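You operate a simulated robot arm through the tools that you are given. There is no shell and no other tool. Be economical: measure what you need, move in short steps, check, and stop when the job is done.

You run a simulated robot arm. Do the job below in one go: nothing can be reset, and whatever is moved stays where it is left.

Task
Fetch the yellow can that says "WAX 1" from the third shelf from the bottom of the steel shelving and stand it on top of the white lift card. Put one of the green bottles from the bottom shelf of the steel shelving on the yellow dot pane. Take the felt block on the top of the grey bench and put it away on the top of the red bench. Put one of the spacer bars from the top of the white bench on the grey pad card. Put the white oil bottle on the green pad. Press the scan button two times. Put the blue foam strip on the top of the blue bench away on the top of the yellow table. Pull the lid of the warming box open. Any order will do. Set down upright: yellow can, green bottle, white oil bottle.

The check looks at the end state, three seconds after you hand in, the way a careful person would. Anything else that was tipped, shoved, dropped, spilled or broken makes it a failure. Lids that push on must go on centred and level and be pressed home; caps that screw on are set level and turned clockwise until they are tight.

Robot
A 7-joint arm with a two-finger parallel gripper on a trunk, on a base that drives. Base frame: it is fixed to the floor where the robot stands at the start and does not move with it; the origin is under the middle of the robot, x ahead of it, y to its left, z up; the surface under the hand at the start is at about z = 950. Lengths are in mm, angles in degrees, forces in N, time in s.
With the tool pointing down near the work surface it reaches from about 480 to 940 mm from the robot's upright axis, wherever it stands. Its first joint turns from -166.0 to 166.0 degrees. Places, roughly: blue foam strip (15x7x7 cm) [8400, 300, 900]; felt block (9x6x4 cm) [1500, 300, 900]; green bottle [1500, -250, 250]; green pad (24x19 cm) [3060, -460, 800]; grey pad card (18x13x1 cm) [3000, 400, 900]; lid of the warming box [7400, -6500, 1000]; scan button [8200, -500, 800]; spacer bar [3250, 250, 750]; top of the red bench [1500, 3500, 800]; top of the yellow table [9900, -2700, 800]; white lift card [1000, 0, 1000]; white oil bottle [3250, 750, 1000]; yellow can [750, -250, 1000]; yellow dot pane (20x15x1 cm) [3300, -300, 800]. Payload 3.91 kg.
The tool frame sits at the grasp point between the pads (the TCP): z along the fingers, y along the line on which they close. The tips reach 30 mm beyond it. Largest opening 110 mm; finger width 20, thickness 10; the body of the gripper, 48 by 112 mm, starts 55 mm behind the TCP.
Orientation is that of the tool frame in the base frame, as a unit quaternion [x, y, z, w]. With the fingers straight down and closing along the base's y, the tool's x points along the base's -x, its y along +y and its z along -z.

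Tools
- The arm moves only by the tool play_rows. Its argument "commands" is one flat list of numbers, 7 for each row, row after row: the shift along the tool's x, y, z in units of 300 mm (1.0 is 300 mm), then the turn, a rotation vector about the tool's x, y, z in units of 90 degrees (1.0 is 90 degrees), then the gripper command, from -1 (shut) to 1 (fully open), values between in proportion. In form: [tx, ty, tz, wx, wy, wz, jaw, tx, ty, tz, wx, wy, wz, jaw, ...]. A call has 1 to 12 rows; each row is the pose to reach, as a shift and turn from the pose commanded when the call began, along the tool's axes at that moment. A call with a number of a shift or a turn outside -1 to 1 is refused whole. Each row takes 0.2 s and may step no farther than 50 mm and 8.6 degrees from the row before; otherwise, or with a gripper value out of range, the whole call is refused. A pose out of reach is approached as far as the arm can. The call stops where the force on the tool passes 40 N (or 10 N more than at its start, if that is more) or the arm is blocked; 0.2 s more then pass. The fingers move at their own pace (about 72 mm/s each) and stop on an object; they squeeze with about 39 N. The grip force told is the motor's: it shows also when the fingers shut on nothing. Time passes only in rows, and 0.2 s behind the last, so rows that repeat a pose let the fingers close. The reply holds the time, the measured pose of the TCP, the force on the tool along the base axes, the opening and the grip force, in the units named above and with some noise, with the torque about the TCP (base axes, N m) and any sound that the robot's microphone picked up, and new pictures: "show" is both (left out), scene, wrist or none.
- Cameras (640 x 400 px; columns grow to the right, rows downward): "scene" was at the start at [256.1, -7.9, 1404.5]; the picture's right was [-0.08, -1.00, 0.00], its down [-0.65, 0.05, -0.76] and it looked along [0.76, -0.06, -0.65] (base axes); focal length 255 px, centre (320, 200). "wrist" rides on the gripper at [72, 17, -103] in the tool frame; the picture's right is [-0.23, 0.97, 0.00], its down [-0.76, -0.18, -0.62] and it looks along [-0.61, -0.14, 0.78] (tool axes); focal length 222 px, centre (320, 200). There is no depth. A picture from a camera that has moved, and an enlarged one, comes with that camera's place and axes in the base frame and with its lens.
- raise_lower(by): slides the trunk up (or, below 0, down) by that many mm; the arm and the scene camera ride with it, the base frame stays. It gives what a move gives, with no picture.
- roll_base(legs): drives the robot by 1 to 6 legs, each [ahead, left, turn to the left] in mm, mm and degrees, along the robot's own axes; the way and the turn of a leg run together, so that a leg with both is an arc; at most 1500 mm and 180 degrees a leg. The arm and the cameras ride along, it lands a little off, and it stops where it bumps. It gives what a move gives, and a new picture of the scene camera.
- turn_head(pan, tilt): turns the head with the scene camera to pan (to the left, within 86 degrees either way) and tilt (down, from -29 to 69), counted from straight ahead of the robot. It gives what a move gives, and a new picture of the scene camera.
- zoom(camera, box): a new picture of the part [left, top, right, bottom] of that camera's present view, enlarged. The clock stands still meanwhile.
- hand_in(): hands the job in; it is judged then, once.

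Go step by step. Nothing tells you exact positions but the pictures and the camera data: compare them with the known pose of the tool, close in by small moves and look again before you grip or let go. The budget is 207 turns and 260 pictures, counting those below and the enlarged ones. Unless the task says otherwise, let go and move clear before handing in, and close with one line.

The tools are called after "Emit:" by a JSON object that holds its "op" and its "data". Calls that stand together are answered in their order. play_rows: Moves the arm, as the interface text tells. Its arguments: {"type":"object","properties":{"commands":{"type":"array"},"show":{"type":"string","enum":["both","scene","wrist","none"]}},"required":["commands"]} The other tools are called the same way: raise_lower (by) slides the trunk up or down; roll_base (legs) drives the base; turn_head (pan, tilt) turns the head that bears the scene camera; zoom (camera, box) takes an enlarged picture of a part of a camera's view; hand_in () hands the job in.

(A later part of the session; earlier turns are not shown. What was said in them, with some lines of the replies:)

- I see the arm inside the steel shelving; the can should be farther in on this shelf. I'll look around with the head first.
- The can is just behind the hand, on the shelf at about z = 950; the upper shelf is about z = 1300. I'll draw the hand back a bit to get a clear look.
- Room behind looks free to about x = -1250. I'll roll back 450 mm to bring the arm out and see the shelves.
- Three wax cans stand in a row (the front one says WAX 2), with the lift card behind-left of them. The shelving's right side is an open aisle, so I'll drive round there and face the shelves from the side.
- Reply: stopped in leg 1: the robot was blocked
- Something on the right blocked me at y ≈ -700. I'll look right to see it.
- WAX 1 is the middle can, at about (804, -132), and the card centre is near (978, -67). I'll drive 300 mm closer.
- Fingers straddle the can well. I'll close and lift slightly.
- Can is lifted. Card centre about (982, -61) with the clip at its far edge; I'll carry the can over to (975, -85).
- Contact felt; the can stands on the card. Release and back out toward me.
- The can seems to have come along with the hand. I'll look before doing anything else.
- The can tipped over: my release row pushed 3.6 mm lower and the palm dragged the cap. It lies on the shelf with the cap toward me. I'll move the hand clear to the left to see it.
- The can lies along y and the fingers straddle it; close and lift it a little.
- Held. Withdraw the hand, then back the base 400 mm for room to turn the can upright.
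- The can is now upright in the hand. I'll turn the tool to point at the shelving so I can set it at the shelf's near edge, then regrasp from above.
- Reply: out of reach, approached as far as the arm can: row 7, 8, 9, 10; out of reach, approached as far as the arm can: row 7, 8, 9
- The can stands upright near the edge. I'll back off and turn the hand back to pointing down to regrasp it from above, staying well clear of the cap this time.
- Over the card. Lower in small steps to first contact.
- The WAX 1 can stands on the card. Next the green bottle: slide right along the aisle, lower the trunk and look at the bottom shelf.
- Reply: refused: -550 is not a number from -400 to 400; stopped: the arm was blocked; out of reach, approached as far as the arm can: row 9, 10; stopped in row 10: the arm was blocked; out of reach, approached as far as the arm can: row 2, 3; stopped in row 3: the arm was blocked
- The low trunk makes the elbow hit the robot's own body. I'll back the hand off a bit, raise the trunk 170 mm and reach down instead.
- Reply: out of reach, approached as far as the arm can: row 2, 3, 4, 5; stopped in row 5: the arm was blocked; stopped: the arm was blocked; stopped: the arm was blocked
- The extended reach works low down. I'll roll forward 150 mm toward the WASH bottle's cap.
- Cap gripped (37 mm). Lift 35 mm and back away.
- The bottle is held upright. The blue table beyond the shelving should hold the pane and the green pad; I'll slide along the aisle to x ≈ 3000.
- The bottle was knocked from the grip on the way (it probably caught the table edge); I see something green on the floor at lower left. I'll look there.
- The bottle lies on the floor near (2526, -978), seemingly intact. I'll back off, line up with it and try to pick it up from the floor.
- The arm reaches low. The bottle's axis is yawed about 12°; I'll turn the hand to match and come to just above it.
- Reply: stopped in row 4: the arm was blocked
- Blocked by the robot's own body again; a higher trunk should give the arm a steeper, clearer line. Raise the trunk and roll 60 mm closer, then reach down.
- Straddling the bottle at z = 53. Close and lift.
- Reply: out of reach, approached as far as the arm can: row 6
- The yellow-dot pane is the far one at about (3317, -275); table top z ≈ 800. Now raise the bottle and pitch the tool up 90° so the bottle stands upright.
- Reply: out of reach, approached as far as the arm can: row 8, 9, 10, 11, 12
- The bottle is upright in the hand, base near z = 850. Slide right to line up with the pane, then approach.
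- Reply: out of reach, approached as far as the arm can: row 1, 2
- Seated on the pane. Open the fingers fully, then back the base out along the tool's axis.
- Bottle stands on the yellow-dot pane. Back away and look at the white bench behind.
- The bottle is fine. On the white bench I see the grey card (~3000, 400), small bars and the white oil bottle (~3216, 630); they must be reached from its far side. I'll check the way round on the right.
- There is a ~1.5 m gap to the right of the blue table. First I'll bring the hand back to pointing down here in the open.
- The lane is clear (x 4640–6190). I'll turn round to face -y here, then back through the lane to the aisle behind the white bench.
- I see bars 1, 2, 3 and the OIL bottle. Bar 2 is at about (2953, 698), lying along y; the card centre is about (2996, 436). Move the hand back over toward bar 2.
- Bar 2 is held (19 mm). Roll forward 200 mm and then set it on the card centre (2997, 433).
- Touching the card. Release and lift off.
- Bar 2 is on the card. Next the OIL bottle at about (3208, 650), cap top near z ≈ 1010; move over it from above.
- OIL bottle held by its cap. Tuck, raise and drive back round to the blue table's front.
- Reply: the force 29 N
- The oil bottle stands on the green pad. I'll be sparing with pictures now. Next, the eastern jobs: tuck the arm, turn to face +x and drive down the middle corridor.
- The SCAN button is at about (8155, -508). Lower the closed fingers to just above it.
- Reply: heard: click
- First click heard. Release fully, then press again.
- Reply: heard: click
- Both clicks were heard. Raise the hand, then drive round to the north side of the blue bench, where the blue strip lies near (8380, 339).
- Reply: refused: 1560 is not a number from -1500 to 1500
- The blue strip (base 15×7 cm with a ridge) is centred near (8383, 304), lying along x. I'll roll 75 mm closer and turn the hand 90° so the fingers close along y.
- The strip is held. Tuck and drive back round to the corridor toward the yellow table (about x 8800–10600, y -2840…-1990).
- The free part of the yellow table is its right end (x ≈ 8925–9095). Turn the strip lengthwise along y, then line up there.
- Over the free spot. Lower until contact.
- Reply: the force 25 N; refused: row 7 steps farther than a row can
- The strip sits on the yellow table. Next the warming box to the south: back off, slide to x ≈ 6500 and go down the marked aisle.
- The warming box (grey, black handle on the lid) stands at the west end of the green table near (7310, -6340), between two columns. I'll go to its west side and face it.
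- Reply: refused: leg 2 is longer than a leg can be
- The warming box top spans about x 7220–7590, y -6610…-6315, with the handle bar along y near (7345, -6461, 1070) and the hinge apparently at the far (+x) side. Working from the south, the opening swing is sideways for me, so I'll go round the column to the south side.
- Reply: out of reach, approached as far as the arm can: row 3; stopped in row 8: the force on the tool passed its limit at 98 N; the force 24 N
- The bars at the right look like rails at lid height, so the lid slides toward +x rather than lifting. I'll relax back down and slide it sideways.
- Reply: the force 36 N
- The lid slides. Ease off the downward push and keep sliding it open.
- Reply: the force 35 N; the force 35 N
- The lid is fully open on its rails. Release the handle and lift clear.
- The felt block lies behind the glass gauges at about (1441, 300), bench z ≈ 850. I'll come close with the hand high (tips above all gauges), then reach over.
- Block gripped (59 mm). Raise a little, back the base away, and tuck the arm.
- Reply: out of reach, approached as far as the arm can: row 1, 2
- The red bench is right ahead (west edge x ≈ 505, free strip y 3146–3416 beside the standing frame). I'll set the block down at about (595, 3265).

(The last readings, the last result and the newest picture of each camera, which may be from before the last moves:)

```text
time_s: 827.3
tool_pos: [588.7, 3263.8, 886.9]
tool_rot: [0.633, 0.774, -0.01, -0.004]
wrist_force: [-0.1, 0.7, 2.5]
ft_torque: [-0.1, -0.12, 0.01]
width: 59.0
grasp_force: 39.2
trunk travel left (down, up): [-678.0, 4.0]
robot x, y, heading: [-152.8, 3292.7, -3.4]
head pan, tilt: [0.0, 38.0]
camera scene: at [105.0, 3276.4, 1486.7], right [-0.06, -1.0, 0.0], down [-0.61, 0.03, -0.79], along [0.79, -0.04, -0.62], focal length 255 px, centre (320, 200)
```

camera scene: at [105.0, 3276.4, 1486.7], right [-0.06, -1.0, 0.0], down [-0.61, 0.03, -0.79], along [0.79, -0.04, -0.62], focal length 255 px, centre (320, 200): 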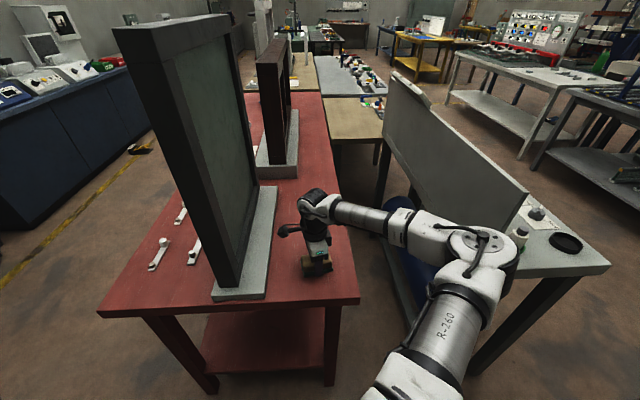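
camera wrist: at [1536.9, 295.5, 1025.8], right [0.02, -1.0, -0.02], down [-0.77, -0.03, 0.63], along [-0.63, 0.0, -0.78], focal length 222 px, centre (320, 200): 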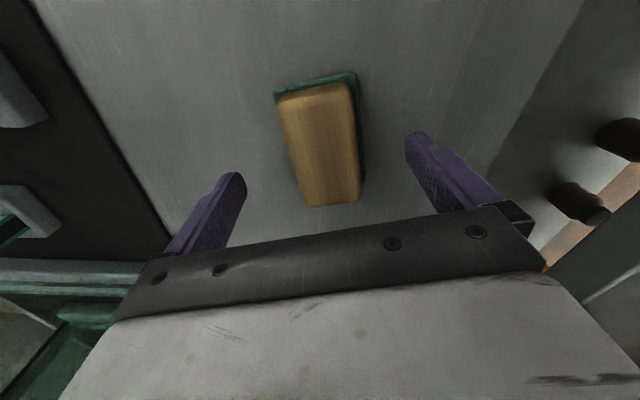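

Emit:
{"op": "play_rows", "data": {"commands": [0, 0, 0.004, 0, 0, 0, -1, 0, 0, 0.008, 0, 0, 0, -1, 0, 0, 0.008, 0, 0, 0, -1], "show": "none"}}

Emit:
{"op": "zoom", "data": {"camera": "scene", "box": [250, 170, 410, 290]}}

```text
time_s: 828.1
tool_pos: [589.9, 3262.6, 884.9]
tool_rot: [0.634, 0.773, -0.008, -0.003]
wrist_force: [4.7, 2.0, 32.2]
ft_torque: [0.12, -0.46, 0.07]
width: 59.3
grasp_force: 39.4
trunk travel left (down, up): [-678.0, 4.0]
robot x, y, heading: [-152.9, 3290.6, -3.5]
head pan, tilt: [0.0, 38.0]
```

```text
3.33 times, centred on (330, 230) of scene
camera zoom: at [102.6, 3276.6, 1487.5], right [-0.06, -1.0, 0.0], down [-0.61, 0.03, -0.79], along [0.79, -0.04, -0.61], focal length 850 px, centre (287, 100)
```

zoom: 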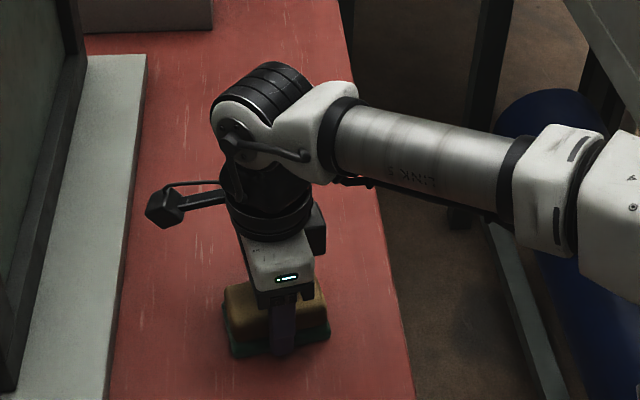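

The block rests on the red bench. Release and lift away.

Emit:
{"op": "play_rows", "data": {"commands": [0, 0, -0.006, 0, 0, 0, -1, 0, 0, -0.006, 0, 0, 0, 0.5, 0, 0, -0.006, 0, 0, 0, 0.9, 0, 0, -0.006, 0, 0, 0, 0.9, 0, 0, -0.1, 0, 0, 0, 0.9, 0, 0, -0.25, 0, 0, 0, 0.9, 0, 0, -0.4, 0, 0, 0, 0.9, 0, 0, -0.55, 0, 0, 0, 0.9, 0, 0, -0.7, 0, 0, 0, 0.9, 0, 0, -0.8, 0, 0, 0, 0.9], "show": "scene"}}

```text
time_s: 830.3
tool_pos: [596.3, 3268.0, 1119.3]
tool_rot: [0.634, 0.773, -0.01, -0.005]
wrist_force: [0.0, 0.2, -0.3]
ft_torque: [0.01, 0.03, 0.01]
width: 104.8
grasp_force: 0.0
trunk travel left (down, up): [-678.0, 4.0]
robot x, y, heading: [-151.9, 3291.1, -2.9]
head pan, tilt: [0.0, 38.0]
camera scene: at [105.1, 3276.4, 1486.6], right [-0.06, -1.0, 0.0], down [-0.61, 0.03, -0.79], along [0.79, -0.04, -0.62], focal length 255 px, centre (320, 200)
```

scene: 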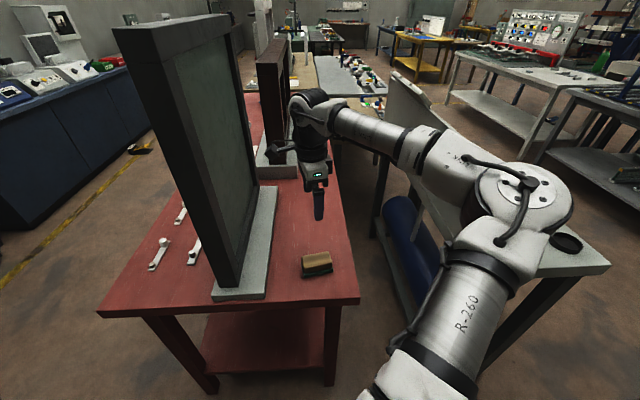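

The felt block lies on the red bench with the hand clear above it, and every other item has been done. I'm handing in now.

Emit:
{"op": "hand_in", "data": {}}

```text
The job is handed in.
```

All eight tasks are done and the job is handed in, though the WAX 1 can tipped over and the green bottle fell to the floor on the way; both now stand upright where they belong.
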